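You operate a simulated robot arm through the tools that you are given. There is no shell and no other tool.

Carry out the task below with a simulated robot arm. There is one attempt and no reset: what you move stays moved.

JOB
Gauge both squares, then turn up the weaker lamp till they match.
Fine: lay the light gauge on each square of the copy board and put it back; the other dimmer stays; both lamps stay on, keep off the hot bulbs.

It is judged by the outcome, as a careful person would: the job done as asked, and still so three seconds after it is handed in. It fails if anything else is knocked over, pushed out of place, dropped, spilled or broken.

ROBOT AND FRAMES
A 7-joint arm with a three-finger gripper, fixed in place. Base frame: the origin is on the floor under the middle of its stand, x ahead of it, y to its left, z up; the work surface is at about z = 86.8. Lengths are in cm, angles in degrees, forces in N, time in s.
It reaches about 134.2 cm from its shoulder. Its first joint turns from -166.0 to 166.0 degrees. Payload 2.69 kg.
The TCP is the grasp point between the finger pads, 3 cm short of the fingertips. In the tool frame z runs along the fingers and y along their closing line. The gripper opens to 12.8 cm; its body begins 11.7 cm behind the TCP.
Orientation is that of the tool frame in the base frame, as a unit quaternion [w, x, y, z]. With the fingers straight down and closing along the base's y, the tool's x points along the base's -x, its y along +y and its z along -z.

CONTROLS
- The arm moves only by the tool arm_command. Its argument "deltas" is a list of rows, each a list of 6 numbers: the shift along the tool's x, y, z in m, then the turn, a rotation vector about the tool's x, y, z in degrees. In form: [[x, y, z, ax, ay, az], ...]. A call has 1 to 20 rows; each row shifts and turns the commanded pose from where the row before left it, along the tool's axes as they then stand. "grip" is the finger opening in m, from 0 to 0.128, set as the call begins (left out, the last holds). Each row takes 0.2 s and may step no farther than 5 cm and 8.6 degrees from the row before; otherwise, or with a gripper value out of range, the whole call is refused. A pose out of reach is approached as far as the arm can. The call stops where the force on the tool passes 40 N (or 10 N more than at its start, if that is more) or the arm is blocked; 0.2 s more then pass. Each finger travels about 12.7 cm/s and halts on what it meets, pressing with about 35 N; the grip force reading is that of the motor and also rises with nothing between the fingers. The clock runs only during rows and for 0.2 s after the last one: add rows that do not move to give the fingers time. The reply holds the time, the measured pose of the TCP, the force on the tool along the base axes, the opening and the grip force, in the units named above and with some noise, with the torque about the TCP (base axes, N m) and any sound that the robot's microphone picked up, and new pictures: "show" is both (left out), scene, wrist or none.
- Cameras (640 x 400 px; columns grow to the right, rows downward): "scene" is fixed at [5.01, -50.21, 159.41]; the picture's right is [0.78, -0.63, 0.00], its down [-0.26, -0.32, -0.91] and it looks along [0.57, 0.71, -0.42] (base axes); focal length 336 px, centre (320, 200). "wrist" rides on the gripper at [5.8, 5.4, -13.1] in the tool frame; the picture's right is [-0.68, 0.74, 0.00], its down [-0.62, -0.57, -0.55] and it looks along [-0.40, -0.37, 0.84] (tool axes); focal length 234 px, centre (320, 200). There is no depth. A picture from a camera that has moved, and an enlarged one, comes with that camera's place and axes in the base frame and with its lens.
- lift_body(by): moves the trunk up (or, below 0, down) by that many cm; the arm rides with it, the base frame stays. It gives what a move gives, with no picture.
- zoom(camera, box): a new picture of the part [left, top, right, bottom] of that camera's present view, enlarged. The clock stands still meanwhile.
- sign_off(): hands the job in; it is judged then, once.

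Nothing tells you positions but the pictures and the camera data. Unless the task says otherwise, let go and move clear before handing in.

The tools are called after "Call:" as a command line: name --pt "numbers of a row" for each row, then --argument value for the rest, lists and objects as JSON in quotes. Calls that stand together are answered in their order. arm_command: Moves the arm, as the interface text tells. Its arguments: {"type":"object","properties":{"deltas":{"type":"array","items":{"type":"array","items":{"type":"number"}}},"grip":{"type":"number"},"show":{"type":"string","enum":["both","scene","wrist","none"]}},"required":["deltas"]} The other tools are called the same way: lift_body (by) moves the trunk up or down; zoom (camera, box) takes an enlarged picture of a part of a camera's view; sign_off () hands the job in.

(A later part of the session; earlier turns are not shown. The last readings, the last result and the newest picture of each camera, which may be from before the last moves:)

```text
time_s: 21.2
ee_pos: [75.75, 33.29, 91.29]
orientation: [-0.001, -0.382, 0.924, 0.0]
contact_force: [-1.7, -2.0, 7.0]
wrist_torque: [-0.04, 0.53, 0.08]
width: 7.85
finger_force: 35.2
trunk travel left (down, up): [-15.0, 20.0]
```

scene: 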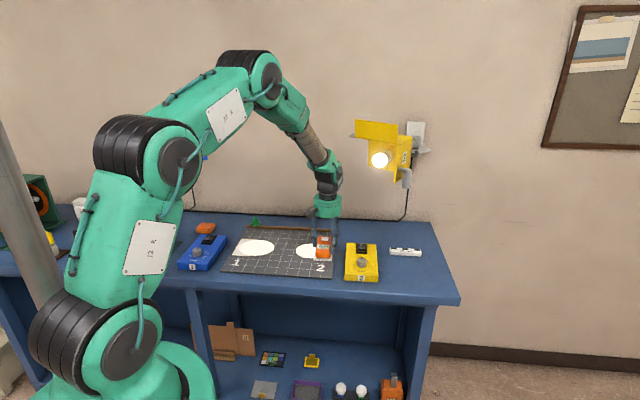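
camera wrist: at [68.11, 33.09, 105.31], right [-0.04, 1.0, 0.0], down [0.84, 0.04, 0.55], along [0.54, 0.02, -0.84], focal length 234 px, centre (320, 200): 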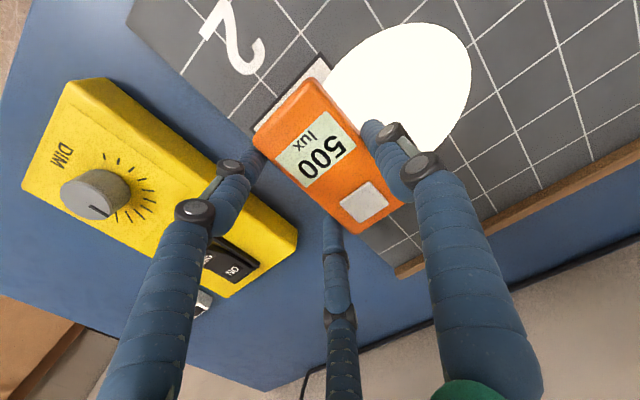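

I feel contact at z≈91.3. Now I'll open the fingers to lay it down.

Call:
arm_command --pt "0 0 0 0 0 0" --pt "0 0 0 0 0 0" --pt "0 0 0 0 0 0" --grip 0.105 --show "both"

Call:
zoom --camera "scene" --box '[260, 210, 380, 285]'

```text
time_s: 22.0
ee_pos: [75.78, 33.37, 91.23]
orientation: [-0.002, -0.383, 0.924, 0.0]
contact_force: [-0.2, 0.7, -0.3]
wrist_torque: [-0.01, -0.01, -0.01]
width: 10.5
finger_force: 0.1
trunk travel left (down, up): [-15.0, 20.0]
camera wrist: at [68.08, 33.07, 104.32], right [-0.04, 1.0, 0.0], down [0.84, 0.04, 0.55], along [0.54, 0.02, -0.84], focal length 234 px, centre (320, 200)
```

scene: 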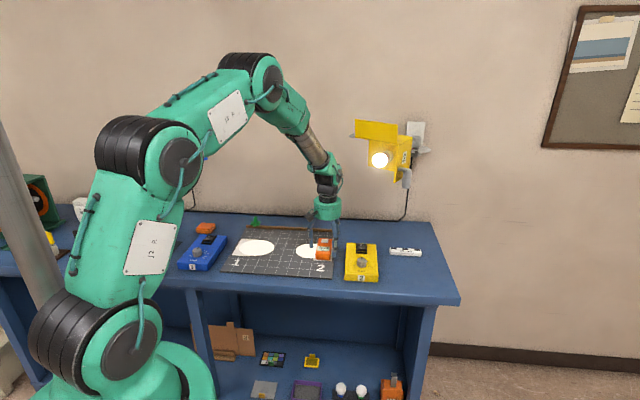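
wrist: 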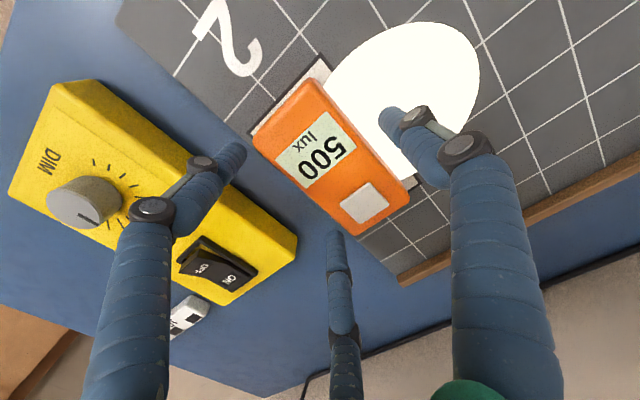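

```text
5.33 times, centred on (320, 248) of scene
camera zoom: at [5.01, -50.21, 159.41], right [0.78, -0.63, 0.0], down [-0.26, -0.32, -0.91], along [0.57, 0.71, -0.42], focal length 1794 px, centre (320, -53)
```

zoom: 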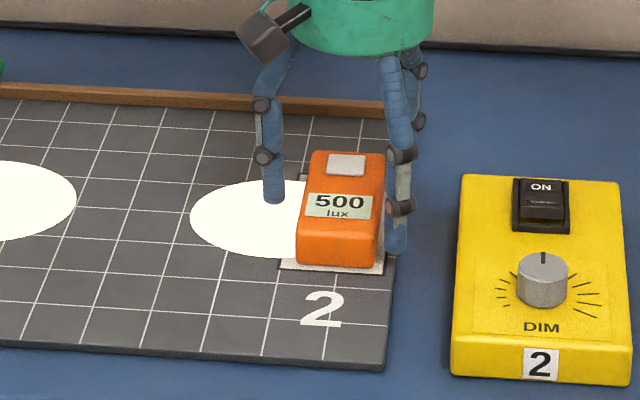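

Square 2 reads a steady 500 lux with the gauge released on the card. I'll pause briefly, regrip it, and lift.

Call:
arm_command --pt "0 0 0 0 0 0" --pt "0 0 0 0 0 0" --pt "0 0 0 0 0 0" --pt "0 0 0 0 0 0" --pt "0 0 0 0 0 0" --grip 0.105 --show "none"

Call:
arm_command --pt "0 0 0 0 0 0" --pt "0 0 0 0 0 0" --pt "0 0 0 0 0 0" --pt "0 0 0 0 0 0" --grip 0.06 --show "wrist"

```text
time_s: 23.2
ee_pos: [75.82, 33.47, 91.13]
orientation: [-0.002, -0.382, 0.924, 0.001]
contact_force: [-0.5, -0.2, -0.6]
wrist_torque: [0.04, 0.0, 0.0]
width: 10.5
finger_force: 0.1
trunk travel left (down, up): [-15.0, 20.0]
```

```text
time_s: 24.2
ee_pos: [75.88, 33.45, 91.15]
orientation: [-0.002, -0.383, 0.924, 0.0]
contact_force: [-0.9, 1.1, 3.1]
wrist_torque: [0.05, 0.08, 0.03]
width: 7.84
finger_force: 34.7
trunk travel left (down, up): [-15.0, 20.0]
camera wrist: at [68.08, 33.07, 104.35], right [-0.04, 1.0, 0.0], down [0.84, 0.04, 0.55], along [0.54, 0.02, -0.84], focal length 234 px, centre (320, 200)
```

wrist: 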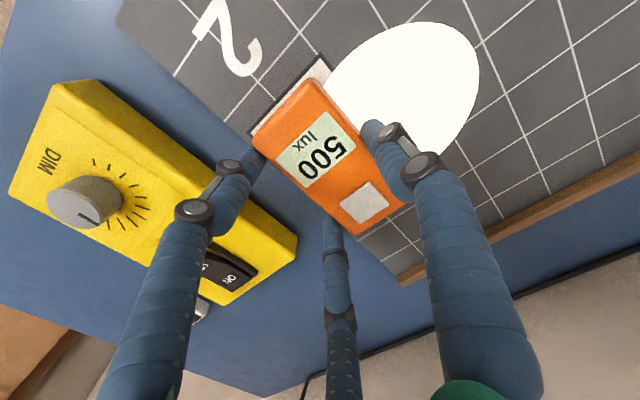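

Regripped. I'll lift 5 cm and carry it left across the board to near square 1, staying low between the lamps.

Call:
arm_command --pt "0 0 -0.01 0 0 0" --pt "0 0 -0.02 0 0 0" --pt "0 0 -0.02 0 0 0" --pt "0 0.03 0 0 0 0" --pt "0 0.035 0 0 0 0" --pt "0 0.035 0 0 0 0" --pt "0 0.035 0 0 0 0" --pt "0 0.035 0 0 0 0" --pt "0 0.035 0 0 0 0" --pt "0 0.03 0 0 0 0" --pt "0 0.02 0 0 0 0" --show "both"

Call:
zoom --camera "scene" --box '[130, 100, 330, 300]'

```text
time_s: 26.6
ee_pos: [57.77, 51.37, 96.15]
orientation: [-0.002, -0.382, 0.924, 0.0]
contact_force: [1.4, 0.2, -1.6]
wrist_torque: [0.01, -0.02, 0.0]
width: 7.83
finger_force: 34.8
trunk travel left (down, up): [-15.0, 20.0]
camera wrist: at [50.06, 51.05, 109.32], right [-0.04, 1.0, 0.0], down [0.84, 0.04, 0.55], along [0.54, 0.02, -0.84], focal length 234 px, centre (320, 200)
```

scene: 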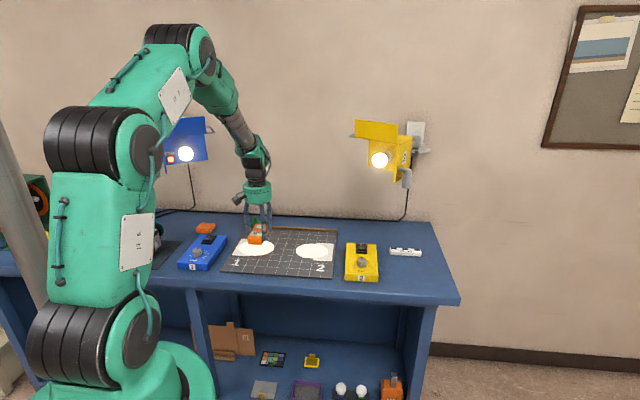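
wrist: 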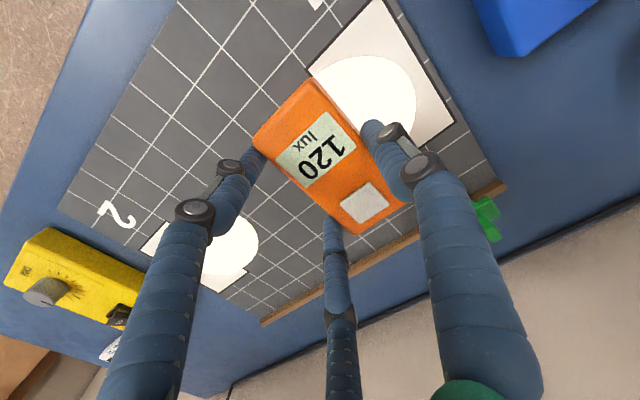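

```text
2.00 times, centred on (230, 200) of scene
camera zoom: at [5.01, -50.21, 159.41], right [0.78, -0.63, 0.0], down [-0.26, -0.32, -0.91], along [0.57, 0.71, -0.42], focal length 673 px, centre (500, 200)
```

zoom: 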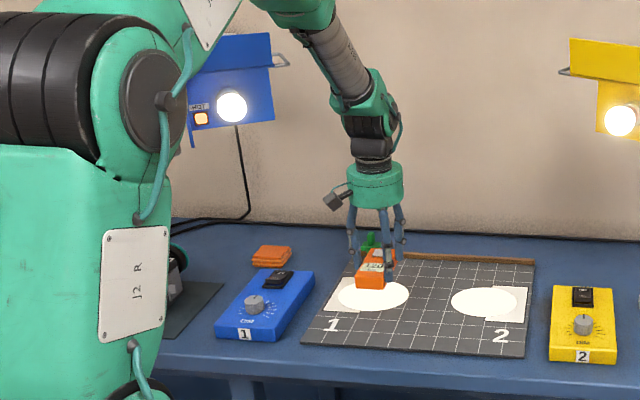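

Gauge is near square 1, whose centre I put at about d=78.0, w=-2.3. I'll lower first so the wrist passes below the blue lamp's handle, then slide the last 5 cm left.

Call:
arm_command --pt "-0.003 0 0.018 0 0 0" --pt "-0.003 0 0.016 0 0 0" --pt "0 0.013 0 0 0 0" --pt "0 0.013 0 0 0 0" --pt "0 0.013 0 0 0 0" --pt "0 0.013 0 0 0 0" --pt "0 0 0 0 0 0" --show "both"

Call:
zoom --camera "scene" --box '[130, 100, 330, 300]'

Call:
zoom --camera "scene" --box '[200, 210, 320, 285]'

```text
time_s: 28.2
ee_pos: [54.46, 55.59, 92.89]
orientation: [-0.002, -0.382, 0.924, 0.0]
contact_force: [0.0, 0.6, -1.1]
wrist_torque: [-0.03, -0.02, -0.04]
width: 7.82
finger_force: 34.4
trunk travel left (down, up): [-15.0, 20.0]
camera wrist: at [46.77, 55.22, 106.0], right [-0.04, 1.0, 0.0], down [0.84, 0.04, 0.55], along [0.54, 0.02, -0.84], focal length 234 px, centre (320, 200)
```

scene: 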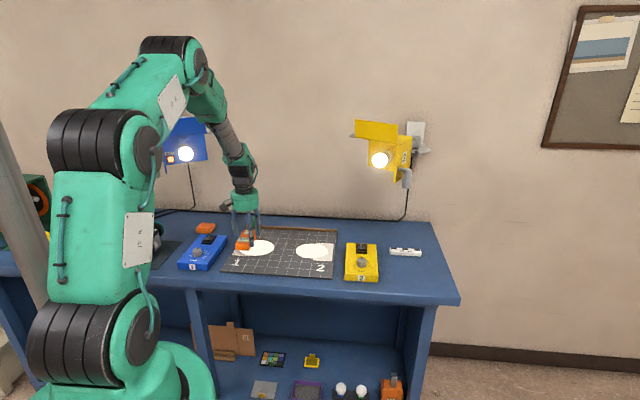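
wrist: 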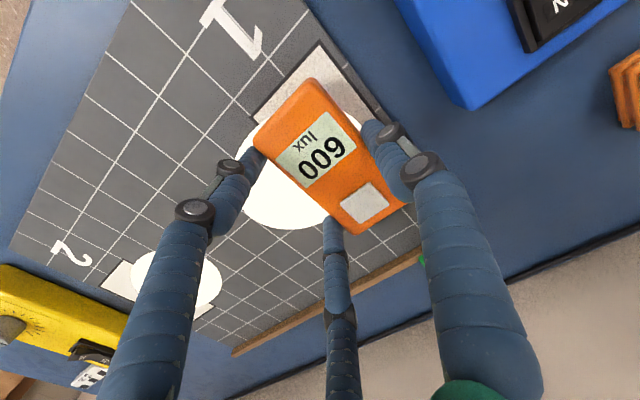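

```text
2.00 times, centred on (230, 200) of scene
camera zoom: at [5.01, -50.21, 159.41], right [0.78, -0.63, 0.0], down [-0.26, -0.32, -0.91], along [0.57, 0.71, -0.42], focal length 673 px, centre (500, 200)
```

zoom: 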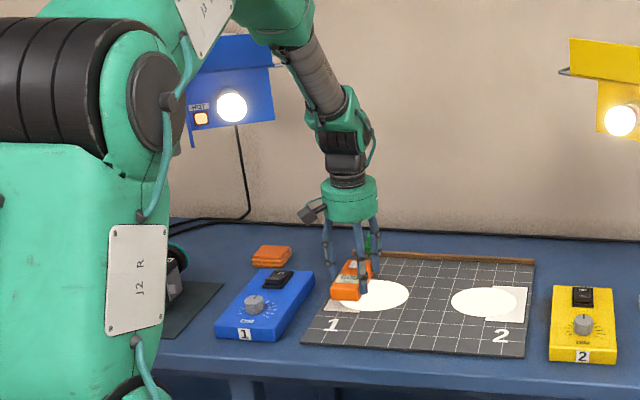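

```text
5.33 times, centred on (260, 248) of scene
camera zoom: at [5.01, -50.21, 159.41], right [0.78, -0.63, 0.0], down [-0.26, -0.32, -0.91], along [0.57, 0.71, -0.42], focal length 1794 px, centre (640, -53)
```

zoom: 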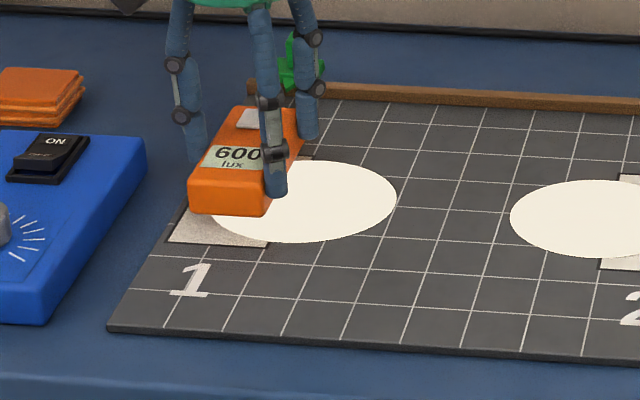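

Square 1 reads 600 lux against 500 on square 2, so the yellow lamp (dimmer 2) is the weaker one. I'll lay the gauge down here too.

Call:
arm_command --pt "0 0 0.004 0 0 0" --pt "0 0 0.004 0 0 0" --pt "0 0 0.002 0 0 0" --pt "0 0 0.002 0 0 0" --pt "0 0 0.002 0 0 0" --pt "0 0 0 0 0 0" --show "none"

```text
time_s: 29.6
ee_pos: [54.42, 55.55, 91.39]
orientation: [-0.003, -0.382, 0.924, 0.0]
contact_force: [0.1, 0.2, -1.8]
wrist_torque: [-0.01, -0.06, 0.01]
width: 7.82
finger_force: 34.6
trunk travel left (down, up): [-15.0, 20.0]
```

Call:
arm_command --pt "0 0 0.002 0 0 0" --pt "0 0 0.001 0 0 0" --pt "0 0 0 0 0 0" --show "none"

```text
time_s: 30.4
ee_pos: [54.5, 55.51, 91.22]
orientation: [-0.001, -0.382, 0.924, 0.0]
contact_force: [0.7, -0.6, 5.0]
wrist_torque: [-0.11, 0.42, 0.06]
width: 7.84
finger_force: 34.4
trunk travel left (down, up): [-15.0, 20.0]
```

It has touched down on the card. I'll open the fingers to lay the gauge on square 1.

Call:
arm_command --pt "0 0 0 0 0 0" --pt "0 0 0 0 0 0" --pt "0 0 0 0 0 0" --pt "0 0 0 0 0 0" --pt "0 0 0 0 0 0" --pt "0 0 0 0 0 0" --grip 0.105 --show "both"

Call:
zoom --camera "scene" --box '[200, 210, 320, 285]'

```text
time_s: 31.8
ee_pos: [54.48, 55.42, 91.18]
orientation: [-0.003, -0.383, 0.924, 0.0]
contact_force: [-0.1, 0.7, 0.3]
wrist_torque: [0.01, 0.01, 0.01]
width: 10.51
finger_force: 0.0
trunk travel left (down, up): [-15.0, 20.0]
camera wrist: at [46.79, 55.19, 104.28], right [-0.04, 1.0, 0.0], down [0.84, 0.04, 0.55], along [0.54, 0.02, -0.84], focal length 234 px, centre (320, 200)
```

scene: 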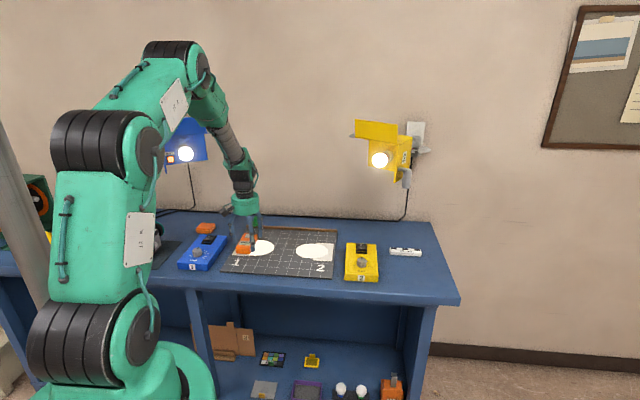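
wrist: 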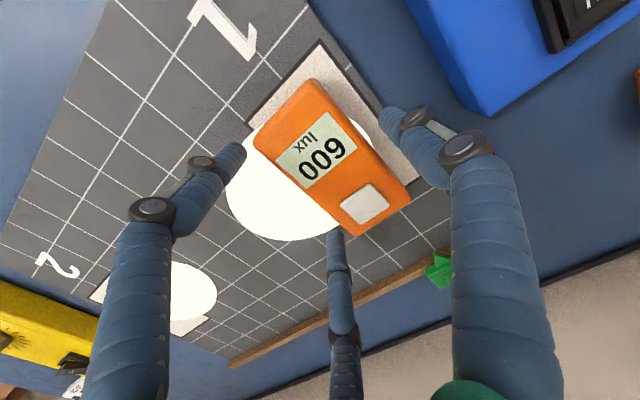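

```text
5.33 times, centred on (260, 248) of scene
camera zoom: at [5.01, -50.21, 159.41], right [0.78, -0.63, 0.0], down [-0.26, -0.32, -0.91], along [0.57, 0.71, -0.42], focal length 1794 px, centre (640, -53)
```

zoom: 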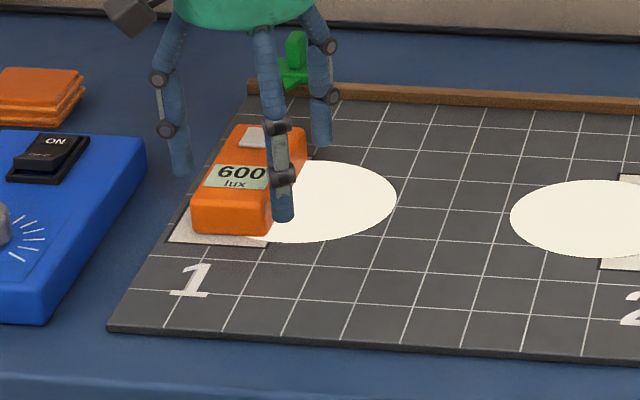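

Both readings are confirmed with the gauge laid flat: 600 lux on square 1 and 500 on square 2. I'll carry the gauge back to square 2 so I can watch it while turning dimmer 2.

Call:
arm_command --pt "0 0 0 0 0 0" --pt "0 0 0 0 0 0" --pt "0 0 0 0 0 0" --pt "0 0 0 0 0 0" --grip 0.06 --show "wrist"

```text
time_s: 32.8
ee_pos: [54.51, 55.47, 91.18]
orientation: [-0.001, -0.383, 0.924, 0.001]
contact_force: [-1.4, 0.7, 3.0]
wrist_torque: [0.08, 0.1, 0.0]
width: 7.84
finger_force: 34.8
trunk travel left (down, up): [-15.0, 20.0]
camera wrist: at [46.78, 55.2, 104.3], right [-0.04, 1.0, 0.0], down [0.84, 0.04, 0.55], along [0.54, 0.02, -0.84], focal length 234 px, centre (320, 200)
```

wrist: 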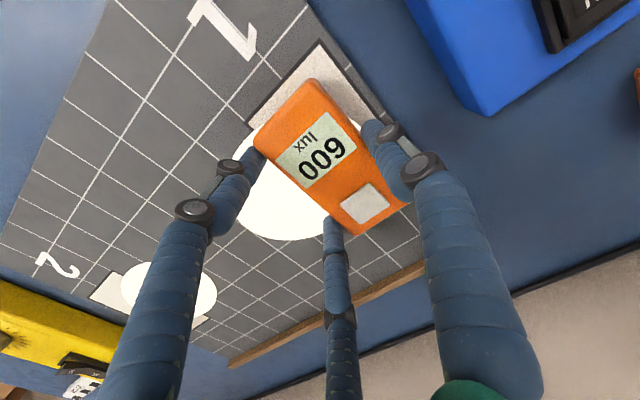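

Call:
arm_command --pt "0 0 -0.01 0 0 0" --pt "0 0 -0.015 0 0 0" --pt "0 -0.02 0 0 0 0" --pt "0 -0.03 0 0 0 0" --pt "0.001 -0.035 0 0 0 0" --pt "0.001 -0.035 0 0 0 0" --pt "0.001 -0.035 0 0 0 0" --pt "0.001 -0.035 0 0 0 0" --pt "0 -0.035 0 0 0 0" --pt "0 -0.035 0 0 0 0" --pt "0 -0.03 0 0 0 0" --pt "0 -0.016 0 0 0 0" --pt "0 0 0 0 0 0" --show "both"

Call:
zoom --camera "scene" --box '[260, 210, 380, 285]'

```text
time_s: 35.6
ee_pos: [75.86, 33.57, 93.58]
orientation: [-0.002, -0.383, 0.924, 0.0]
contact_force: [-0.9, -0.4, -1.6]
wrist_torque: [0.01, -0.02, -0.02]
width: 7.87
finger_force: 35.3
trunk travel left (down, up): [-15.0, 20.0]
camera wrist: at [68.22, 33.19, 106.73], right [-0.04, 1.0, 0.0], down [0.84, 0.04, 0.55], along [0.54, 0.02, -0.84], focal length 234 px, centre (320, 200)
```

scene: 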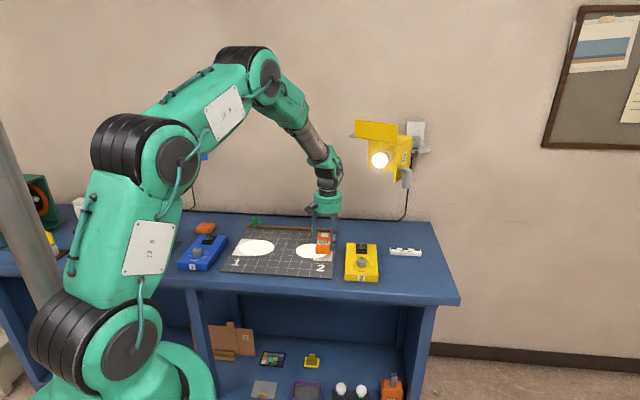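
wrist: 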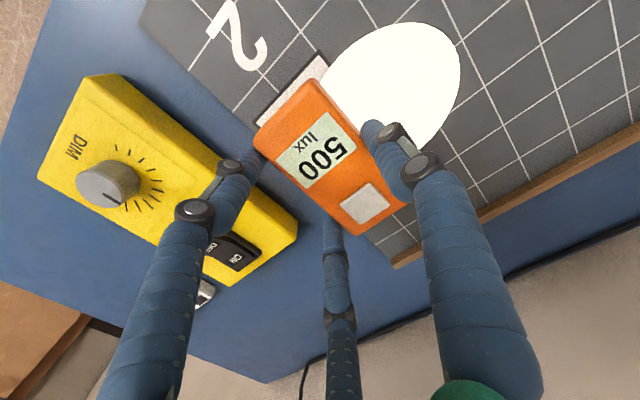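

```text
5.33 times, centred on (320, 248) of scene
camera zoom: at [5.01, -50.21, 159.41], right [0.78, -0.63, 0.0], down [-0.26, -0.32, -0.91], along [0.57, 0.71, -0.42], focal length 1794 px, centre (320, -53)
```

zoom: 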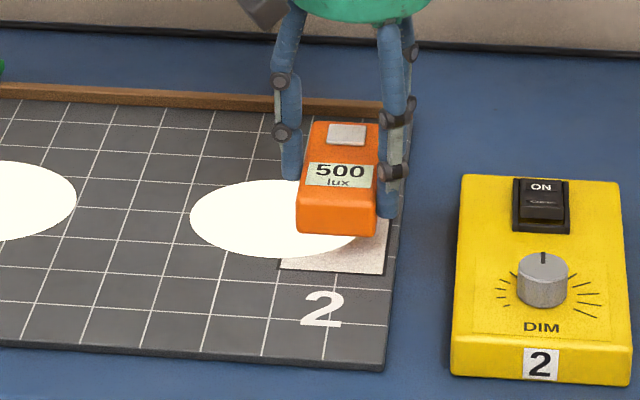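

Back over square 2, and it reads 500 again. I'll lower it to contact.

Call:
arm_command --pt "0 0 0.008 0 0 0" --pt "0 0 0.006 0 0 0" --pt "0 0 0.004 0 0 0" --pt "0 0 0.002 0 0 0" --pt "0 0 0 0 0 0" --show "none"

```text
time_s: 36.8
ee_pos: [75.76, 33.56, 91.45]
orientation: [-0.002, -0.382, 0.924, 0.001]
contact_force: [-0.3, 0.6, -1.5]
wrist_torque: [0.01, -0.01, -0.02]
width: 7.85
finger_force: 35.0
trunk travel left (down, up): [-15.0, 20.0]
```

Call:
arm_command --pt "0 0 0.002 0 0 0" --pt "0 0 0.001 0 0 0" --pt "0 0 0 0 0 0" --show "none"

```text
time_s: 37.6
ee_pos: [75.82, 33.49, 91.24]
orientation: [-0.002, -0.382, 0.924, 0.001]
contact_force: [0.0, 0.4, -0.5]
wrist_torque: [-0.03, -0.05, 0.01]
width: 7.83
finger_force: 35.8
trunk travel left (down, up): [-15.0, 20.0]
```

Call:
arm_command --pt "0 0 0.001 0 0 0" --pt "0 0 0 0 0 0" --show "none"

```text
time_s: 38.2
ee_pos: [75.89, 33.56, 91.14]
orientation: [-0.002, -0.383, 0.924, 0.0]
contact_force: [-0.5, -0.4, -1.6]
wrist_torque: [-0.04, -0.02, 0.02]
width: 7.83
finger_force: 34.9
trunk travel left (down, up): [-15.0, 20.0]
```

Call:
arm_command --pt "0 0 0.001 0 0 0" --pt "0 0 0.0005 0 0 0" --pt "0 0 0 0 0 0" --show "none"

```text
time_s: 39.0
ee_pos: [75.8, 33.61, 91.15]
orientation: [-0.002, -0.383, 0.924, 0.0]
contact_force: [-1.9, -2.2, 12.3]
wrist_torque: [-0.2, 0.69, 0.04]
width: 7.84
finger_force: 35.1
trunk travel left (down, up): [-15.0, 20.0]
```

The gauge is firmly down. I'll release it, rise, and back out toward the front.

Call:
arm_command --pt "0 0 -0.001 0 0 0" --pt "0 0 0 0 0 0" --pt "0 0 0 0 0 0" --pt "0 0 0 0 0 0" --pt "0 0 -0.02 0 0 0" --pt "0 0 -0.03 0 0 0" --pt "0 0 -0.02 0 0 0" --pt "0.04 0 0 0 0 0" --pt "0.04 0 0 0 0 0" --pt "0.04 0 0 0 0 0" --pt "0.04 0 0 0 0 0" --pt "0.04 0 0 0 0 0" --grip 0.115 --show "both"

Call:
zoom --camera "scene" --box '[260, 210, 380, 285]'

```text
time_s: 41.6
ee_pos: [61.73, 19.23, 98.07]
orientation: [-0.001, -0.383, 0.924, 0.0]
contact_force: [0.5, -0.5, 0.2]
wrist_torque: [-0.04, 0.03, 0.02]
width: 11.51
finger_force: 0.0
trunk travel left (down, up): [-15.0, 20.0]
camera wrist: at [54.01, 19.04, 111.32], right [-0.04, 1.0, 0.0], down [0.84, 0.04, 0.55], along [0.54, 0.02, -0.84], focal length 234 px, centre (320, 200)
```

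scene: 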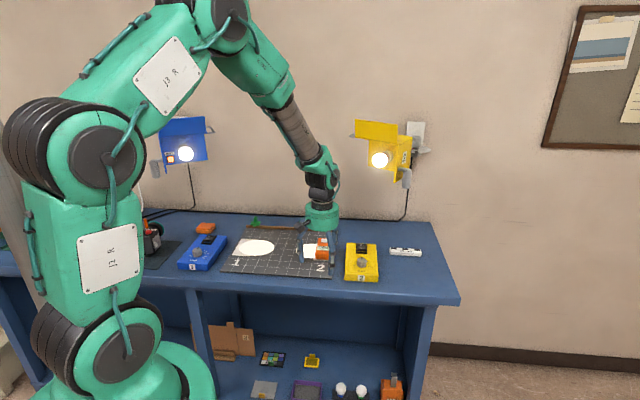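
wrist: 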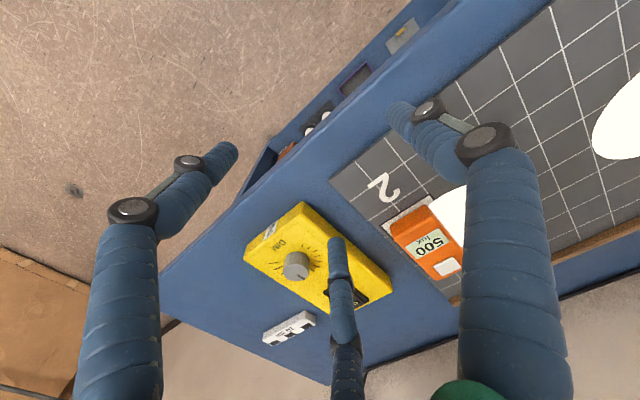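

```text
5.33 times, centred on (320, 248) of scene
camera zoom: at [5.01, -50.21, 159.41], right [0.78, -0.63, 0.0], down [-0.26, -0.32, -0.91], along [0.57, 0.71, -0.42], focal length 1794 px, centre (320, -53)
```

zoom: 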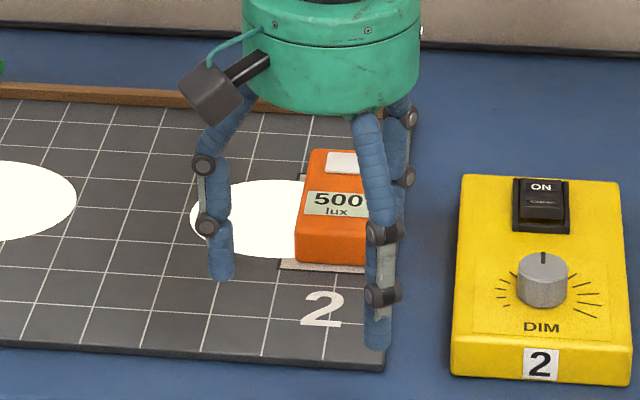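

Call:
zoom --camera "wrist" --box '[220, 190, 400, 320]'

Call:
zoom --camera "scene" --box '[335, 235, 390, 290]'

Call:
zoom --camera "scene" --box '[175, 225, 235, 280]'

```text
3.08 times, centred on (310, 255) of wrist
camera zoom: at [54.01, 19.04, 111.32], right [-0.04, 1.0, 0.0], down [0.84, 0.04, 0.55], along [0.54, 0.02, -0.84], focal length 720 px, centre (351, 31)
```

zoom: 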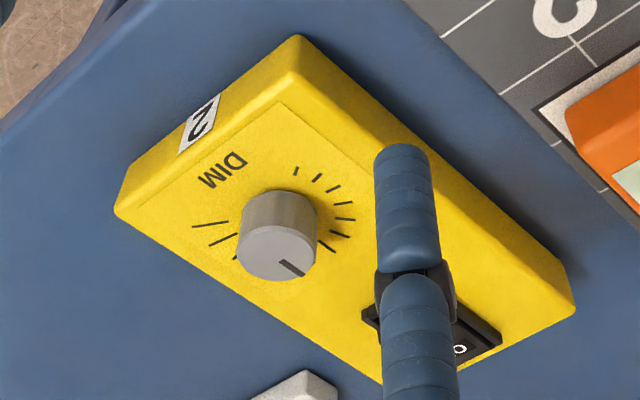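

```text
7.27 times, centred on (362, 262) of scene
camera zoom: at [5.01, -50.21, 159.41], right [0.78, -0.63, 0.0], down [-0.26, -0.32, -0.91], along [0.57, 0.71, -0.42], focal length 2447 px, centre (11, -254)
```

zoom: 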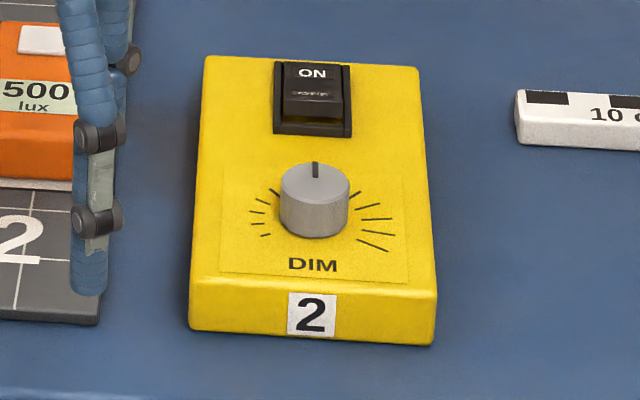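

```text
7.27 times, centred on (205, 252) of scene
camera zoom: at [5.01, -50.21, 159.41], right [0.78, -0.63, 0.0], down [-0.26, -0.32, -0.91], along [0.57, 0.71, -0.42], focal length 2447 px, centre (1156, -182)
```

zoom: 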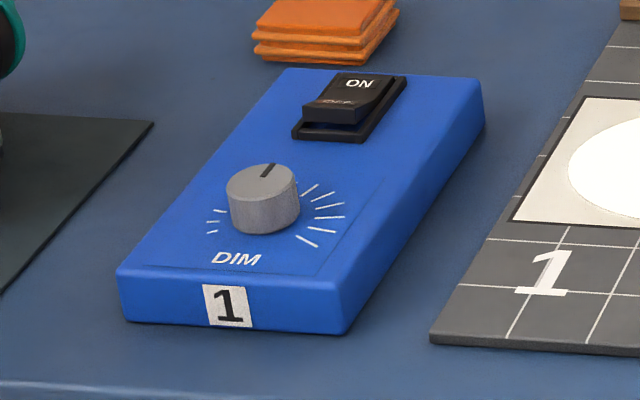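

Dimmer 2's pointer is at 12 o'clock, and its ticks grow clockwise, so clockwise is brighter. The yellow bulb is close behind that knob, so I'll lean the hand about 12° back towards the front for clearance. First I'll move in front of the dimmer.

Call:
arm_command --pt "0 -0.04 0 0 0 0" --pt "0 -0.04 0 0 0 0" --pt "0 -0.0435 0 0 0 0" --pt "0 0 0 0 -6 0" --pt "0 0 0 0 -6 0" --pt "0 0 0 0 0 0" --grip 0.06 --show "both"

Call:
zoom --camera "scene" --box '[290, 100, 450, 300]'

Call:
zoom --camera "wrist" --box '[220, 120, 420, 280]'

```text
time_s: 43.0
ee_pos: [70.35, 10.69, 98.28]
orientation: [0.096, -0.381, 0.919, 0.041]
contact_force: [-0.5, 0.0, 0.4]
wrist_torque: [-0.01, -0.01, 0.0]
width: 6.0
finger_force: 0.1
trunk travel left (down, up): [-15.0, 20.0]
camera wrist: at [60.88, 8.53, 109.84], right [-0.05, 0.99, 0.14], down [0.75, -0.05, 0.66], along [0.66, 0.14, -0.74], focal length 234 px, centre (320, 200)
```

scene: 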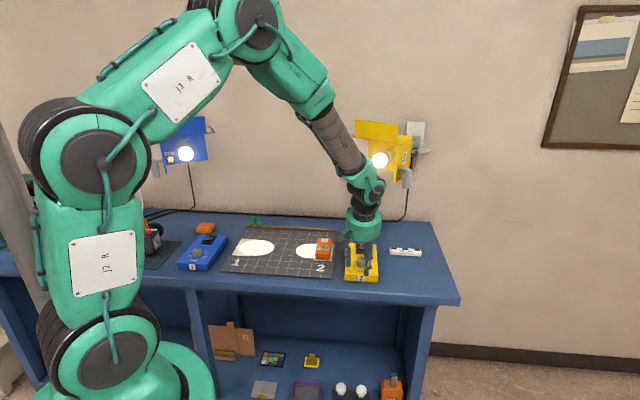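
wrist: 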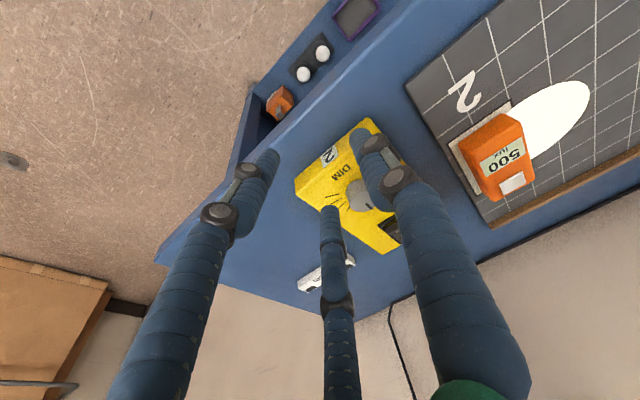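

```text
2.00 times, centred on (370, 200) of scene
camera zoom: at [5.01, -50.21, 159.41], right [0.78, -0.63, 0.0], down [-0.26, -0.32, -0.91], along [0.57, 0.71, -0.42], focal length 673 px, centre (220, 200)
```

zoom: 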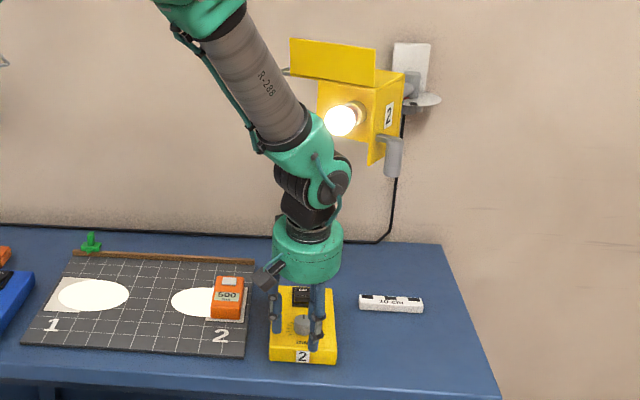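

```text
2.50 times, centred on (320, 200) of wrist
camera zoom: at [60.88, 8.53, 109.84], right [-0.05, 0.99, 0.14], down [0.75, -0.05, 0.66], along [0.66, 0.14, -0.74], focal length 585 px, centre (320, 200)
```

zoom: 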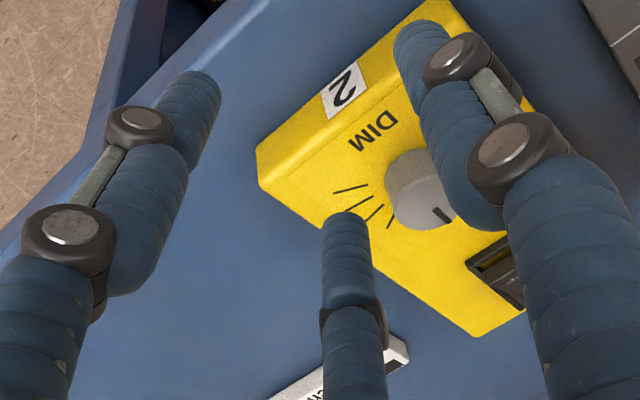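

The knob is at about (77.1, 16.8). I'll move over it with the fingertips still well above it and check the centring.

Call:
arm_command --pt "-0.028 -0.001 0.006 0 0 0" --pt "-0.028 -0.001 0.006 0 0 0" --pt "-0.028 -0.001 0.006 0 0 0" --pt "0 0 0 0 0 0" --grip 0.06 --show "both"

Call:
zoom --camera "scene" --box '[290, 100, 450, 300]'

Call:
zoom --camera "wrist" --box '[220, 100, 420, 260]'

Call:
zoom --camera "scene" --box '[335, 230, 395, 290]'

```text
time_s: 44.0
ee_pos: [76.73, 16.48, 98.08]
orientation: [0.094, -0.381, 0.919, 0.04]
contact_force: [-0.8, 0.7, 0.3]
wrist_torque: [0.0, 0.02, 0.03]
width: 6.0
finger_force: 0.0
trunk travel left (down, up): [-15.0, 20.0]
camera wrist: at [67.22, 14.47, 109.69], right [-0.05, 0.99, 0.14], down [0.75, -0.05, 0.66], along [0.66, 0.14, -0.74], focal length 234 px, centre (320, 200)
```

scene: 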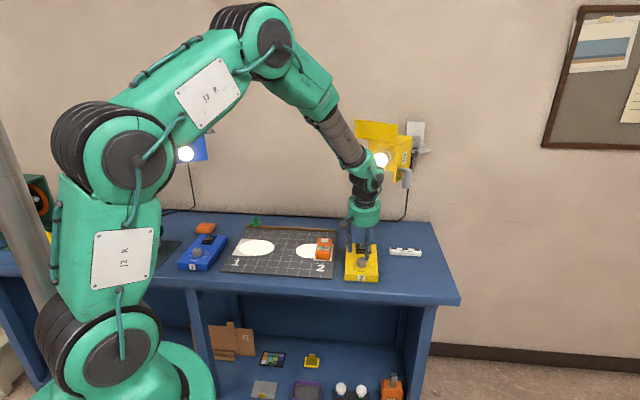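
wrist: 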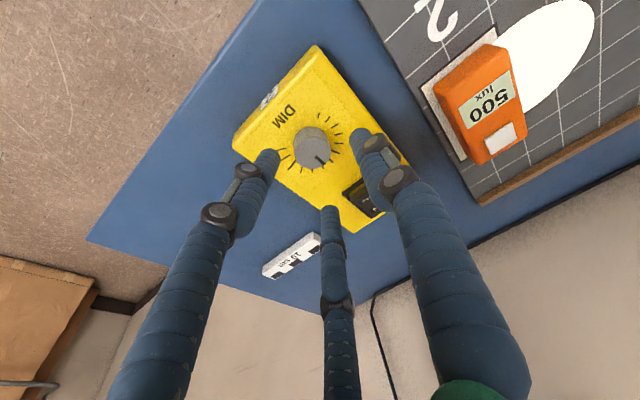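

```text
2.00 times, centred on (370, 200) of scene
camera zoom: at [5.01, -50.21, 159.41], right [0.78, -0.63, 0.0], down [-0.26, -0.32, -0.91], along [0.57, 0.71, -0.42], focal length 673 px, centre (220, 200)
```

zoom: 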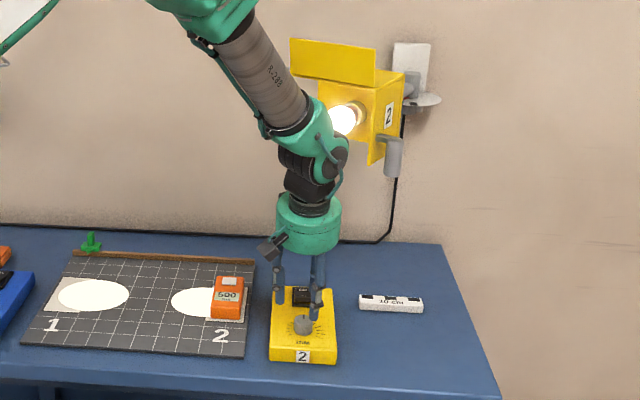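

```text
2.50 times, centred on (320, 180) of wrist
camera zoom: at [67.22, 14.47, 109.69], right [-0.05, 0.99, 0.14], down [0.75, -0.05, 0.66], along [0.66, 0.14, -0.74], focal length 585 px, centre (320, 250)
```

zoom: 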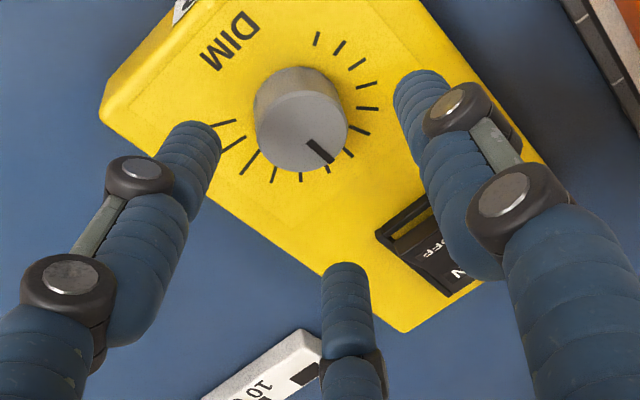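

```text
6.67 times, centred on (365, 260) of scene
camera zoom: at [5.01, -50.21, 159.41], right [0.78, -0.63, 0.0], down [-0.26, -0.32, -0.91], along [0.57, 0.71, -0.42], focal length 2243 px, centre (20, -200)
```

zoom: 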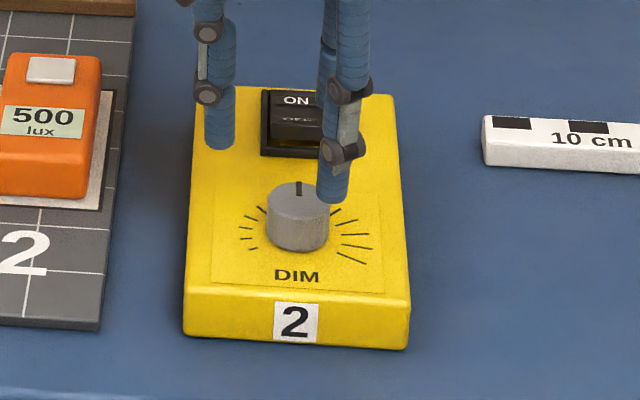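

The fingers are nearly centred on the knob. I'll nudge 0.4 cm further back, narrow to 5 cm, and go down until the tips are around the knob's upper part.

Call:
arm_command --pt "0.0012 -0.0003 0.012 0 0 0" --pt "0.0012 -0.0003 0.012 0 0 0" --pt "0.0012 -0.0004 0.012 0 0 0" --pt "0 0 0 0 0 0" --grip 0.05 --show "both"

Call:
zoom --camera "wrist" --box '[220, 100, 420, 260]'

Call:
zoom --camera "scene" --box '[335, 230, 395, 290]'

```text
time_s: 45.0
ee_pos: [77.09, 16.75, 94.54]
orientation: [0.093, -0.38, 0.919, 0.04]
contact_force: [-0.3, -0.5, -0.1]
wrist_torque: [0.0, 0.0, -0.01]
width: 4.99
finger_force: 0.0
trunk travel left (down, up): [-15.0, 20.0]
camera wrist: at [67.6, 14.63, 106.16], right [-0.05, 0.99, 0.14], down [0.75, -0.05, 0.66], along [0.66, 0.14, -0.74], focal length 234 px, centre (320, 200)
```

scene: 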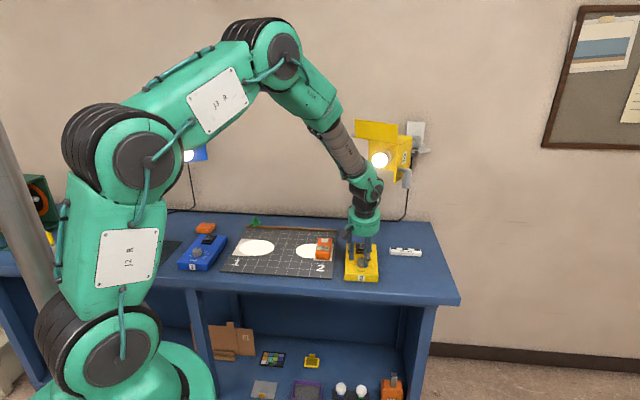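
wrist: 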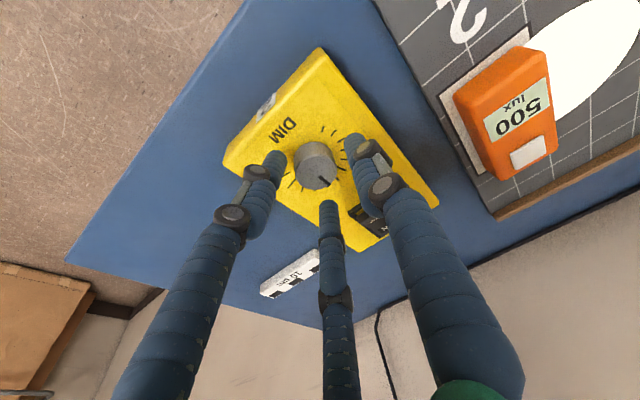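

```text
2.50 times, centred on (320, 180) of wrist
camera zoom: at [67.6, 14.63, 106.16], right [-0.05, 0.99, 0.14], down [0.75, -0.05, 0.66], along [0.66, 0.14, -0.74], focal length 585 px, centre (320, 250)
```

zoom: 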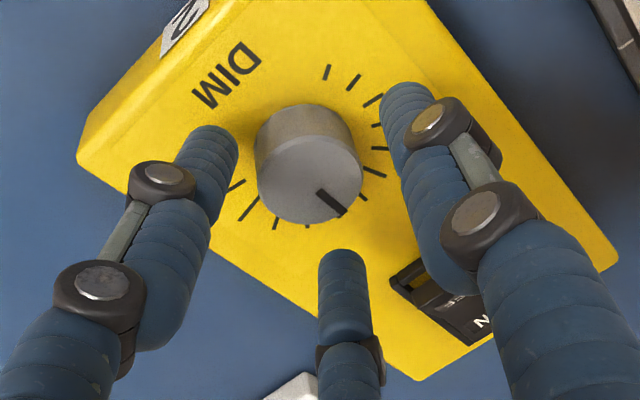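

```text
6.67 times, centred on (365, 260) of scene
camera zoom: at [5.01, -50.21, 159.41], right [0.78, -0.63, 0.0], down [-0.26, -0.32, -0.91], along [0.57, 0.71, -0.42], focal length 2243 px, centre (20, -200)
```

zoom: 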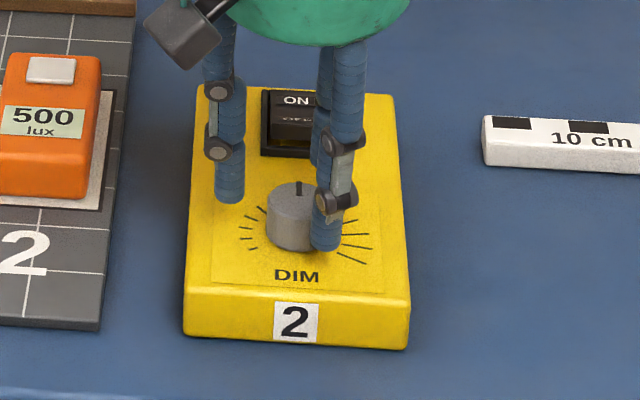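

The fingers surround the knob. I'll make a 2 mm centring correction and descend slowly, watching the force, so the tips don't press on the dimmer face.

Call:
arm_command --pt "0.002 -0.002 0 0 0 0" --pt "0.0006 0 0.003 0 0 0" --pt "0.0006 0 0.003 0 0 0" --pt "0 0 0 0 0 0" --show "wrist"

Call:
zoom --camera "wrist" --box '[220, 100, 420, 260]'

Call:
zoom --camera "scene" --box '[340, 235, 385, 280]'

```text
time_s: 46.0
ee_pos: [77.06, 16.45, 93.95]
orientation: [0.094, -0.381, 0.919, 0.041]
contact_force: [-0.2, 0.5, 0.3]
wrist_torque: [-0.02, 0.0, 0.0]
width: 4.99
finger_force: 0.3
trunk travel left (down, up): [-15.0, 20.0]
camera wrist: at [67.57, 14.39, 105.53], right [-0.05, 0.99, 0.14], down [0.75, -0.05, 0.66], along [0.66, 0.14, -0.74], focal length 234 px, centre (320, 200)
```

wrist: 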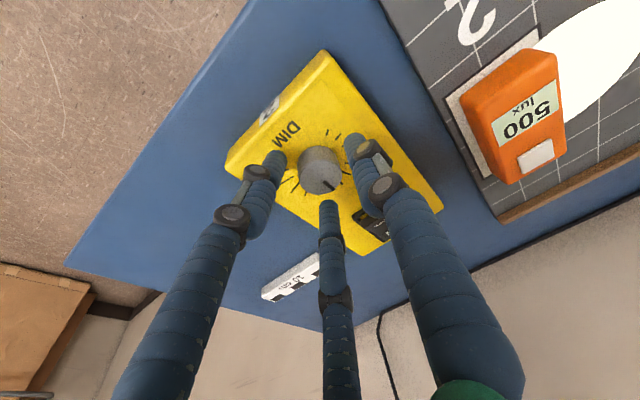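

```text
2.50 times, centred on (320, 180) of wrist
camera zoom: at [67.57, 14.39, 105.53], right [-0.05, 0.99, 0.14], down [0.75, -0.05, 0.66], along [0.66, 0.14, -0.74], focal length 585 px, centre (320, 250)
```

zoom: 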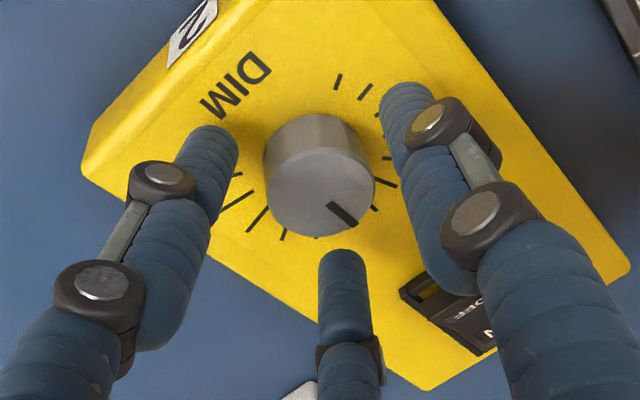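

```text
8.89 times, centred on (362, 258) of scene
camera zoom: at [5.01, -50.21, 159.41], right [0.78, -0.63, 0.0], down [-0.26, -0.32, -0.91], along [0.57, 0.71, -0.42], focal length 2991 px, centre (-58, -311)
```

zoom: 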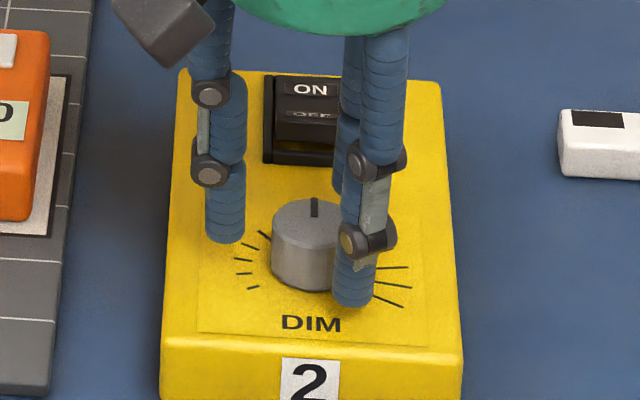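

Centring looks excellent and nothing is touching yet. I'll close in small stages and watch for any side force.

Call:
arm_command --pt "0 0 0 0 0 0" --pt "0 0 0 0 0 0" --grip 0.037 --show "none"

Call:
zoom --camera "wrist" --box '[220, 100, 420, 260]'

Call:
zoom --camera "scene" --box '[340, 235, 385, 280]'

```text
time_s: 46.6
ee_pos: [77.19, 16.54, 93.93]
orientation: [0.095, -0.381, 0.919, 0.039]
contact_force: [4.5, 0.9, 0.2]
wrist_torque: [0.01, -0.07, -0.08]
width: 4.01
finger_force: 2.3
trunk travel left (down, up): [-15.0, 20.0]
```

```text
2.50 times, centred on (320, 180) of wrist
camera zoom: at [67.61, 14.39, 105.55], right [-0.05, 0.99, 0.14], down [0.75, -0.05, 0.66], along [0.66, 0.14, -0.74], focal length 585 px, centre (320, 250)
```

zoom: 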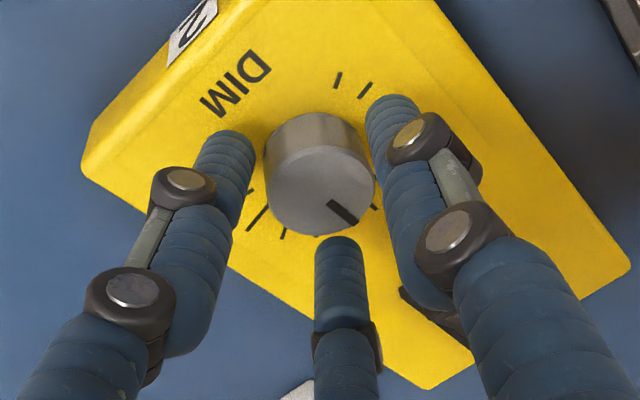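

```text
8.89 times, centred on (362, 258) of scene
camera zoom: at [5.01, -50.21, 159.41], right [0.78, -0.63, 0.0], down [-0.26, -0.32, -0.91], along [0.57, 0.71, -0.42], focal length 2991 px, centre (-58, -311)
```

zoom: 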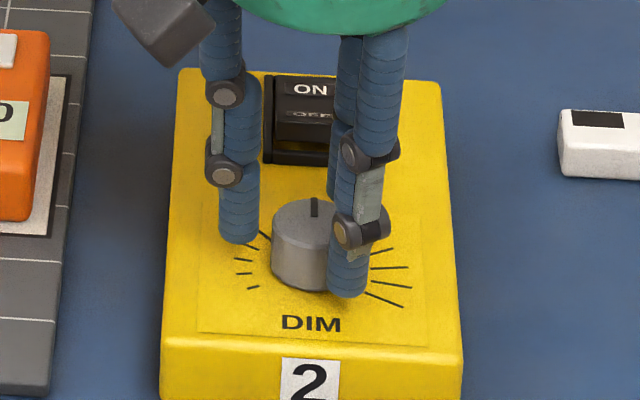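

The rear finger touched the knob slightly first. I'll ease off, shift 4 mm away, and try closing again.

Call:
arm_command --pt "0 0 0 0 0 0" --pt "-0.0028 -0.0028 0.0006 0 0 0" --pt "0 0 0 0 0 0" --grip 0.045 --show "none"

Call:
arm_command --pt "0 0 0 0 0 0" --pt "0 0 0 0 0 0" --grip 0.037 --show "none"

Call:
zoom --camera "wrist" --box '[220, 100, 420, 260]'

```text
time_s: 47.4
ee_pos: [77.56, 16.63, 93.96]
orientation: [0.094, -0.381, 0.919, 0.04]
contact_force: [-0.2, 0.0, -0.1]
wrist_torque: [0.02, 0.03, 0.01]
width: 4.52
finger_force: 0.1
trunk travel left (down, up): [-15.0, 20.0]
```

```text
time_s: 48.0
ee_pos: [77.43, 16.51, 93.8]
orientation: [0.095, -0.382, 0.919, 0.041]
contact_force: [0.0, 0.2, 0.2]
wrist_torque: [0.01, -0.03, 0.01]
width: 3.71
finger_force: 0.1
trunk travel left (down, up): [-15.0, 20.0]
```

```text
2.50 times, centred on (320, 180) of wrist
camera zoom: at [67.98, 14.38, 105.52], right [-0.05, 0.99, 0.14], down [0.75, -0.05, 0.66], along [0.66, 0.14, -0.74], focal length 585 px, centre (320, 250)
```

zoom: 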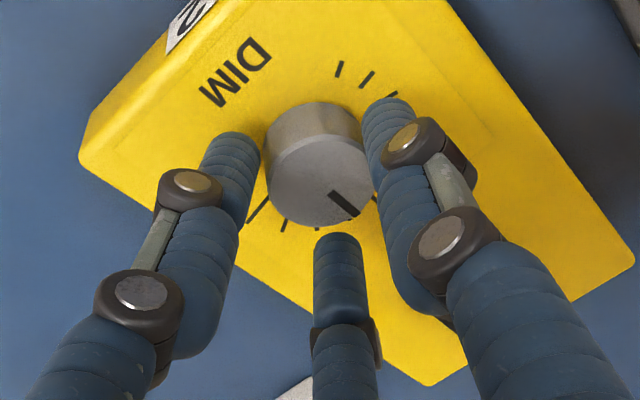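

Call:
arm_command --pt "0 0 0 0 0 0" --pt "0 0 0 0 0 0" --grip 0.034 --show "none"

Call:
zoom --camera "wrist" --box '[220, 100, 420, 260]'

```text
time_s: 48.6
ee_pos: [77.51, 16.54, 93.85]
orientation: [0.094, -0.38, 0.919, 0.04]
contact_force: [-3.1, 3.3, 0.6]
wrist_torque: [0.07, -0.08, 0.03]
width: 3.57
finger_force: 8.6
trunk travel left (down, up): [-15.0, 20.0]
```

```text
2.50 times, centred on (320, 180) of wrist
camera zoom: at [67.96, 14.4, 105.52], right [-0.05, 0.99, 0.14], down [0.75, -0.05, 0.66], along [0.66, 0.14, -0.74], focal length 585 px, centre (320, 250)
```

zoom: 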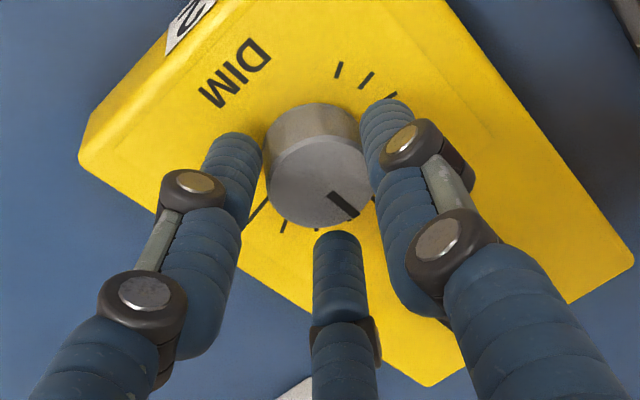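

The left finger touched first this time. A shift of about 1.5 mm left should balance it.

Call:
arm_command --pt "0 0 0 0 0 0" --pt "0 0.0015 0 0 0 0" --pt "0 0 0 0 0 0" --grip 0.039 --show "none"

Call:
arm_command --pt "0 0 0 0 0 0" --pt "0 0 0 0 0 0" --grip 0.034 --show "none"

Call:
zoom --camera "wrist" --box '[220, 100, 420, 260]'

```text
time_s: 49.4
ee_pos: [77.52, 16.58, 93.93]
orientation: [0.095, -0.381, 0.919, 0.04]
contact_force: [0.1, 0.0, -0.5]
wrist_torque: [0.0, -0.01, 0.0]
width: 3.91
finger_force: 0.2
trunk travel left (down, up): [-15.0, 20.0]
```

```text
time_s: 50.0
ee_pos: [77.38, 16.56, 93.85]
orientation: [0.095, -0.381, 0.919, 0.04]
contact_force: [-0.8, -4.2, -0.3]
wrist_torque: [-0.12, -0.01, -0.02]
width: 3.7
finger_force: 1.6
trunk travel left (down, up): [-15.0, 20.0]
```

```text
2.50 times, centred on (320, 180) of wrist
camera zoom: at [67.88, 14.46, 105.53], right [-0.05, 0.99, 0.14], down [0.75, -0.05, 0.66], along [0.66, 0.14, -0.74], focal length 585 px, centre (320, 250)
```

zoom: 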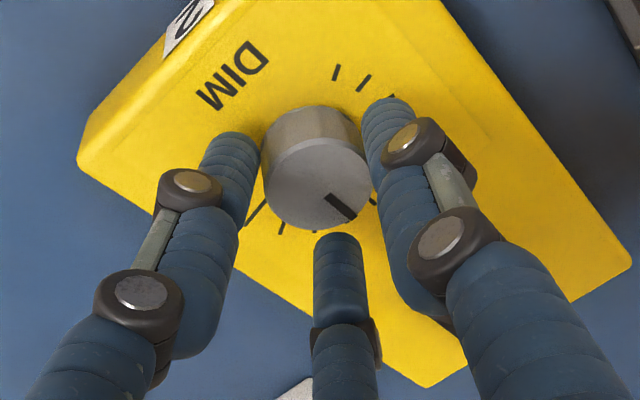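

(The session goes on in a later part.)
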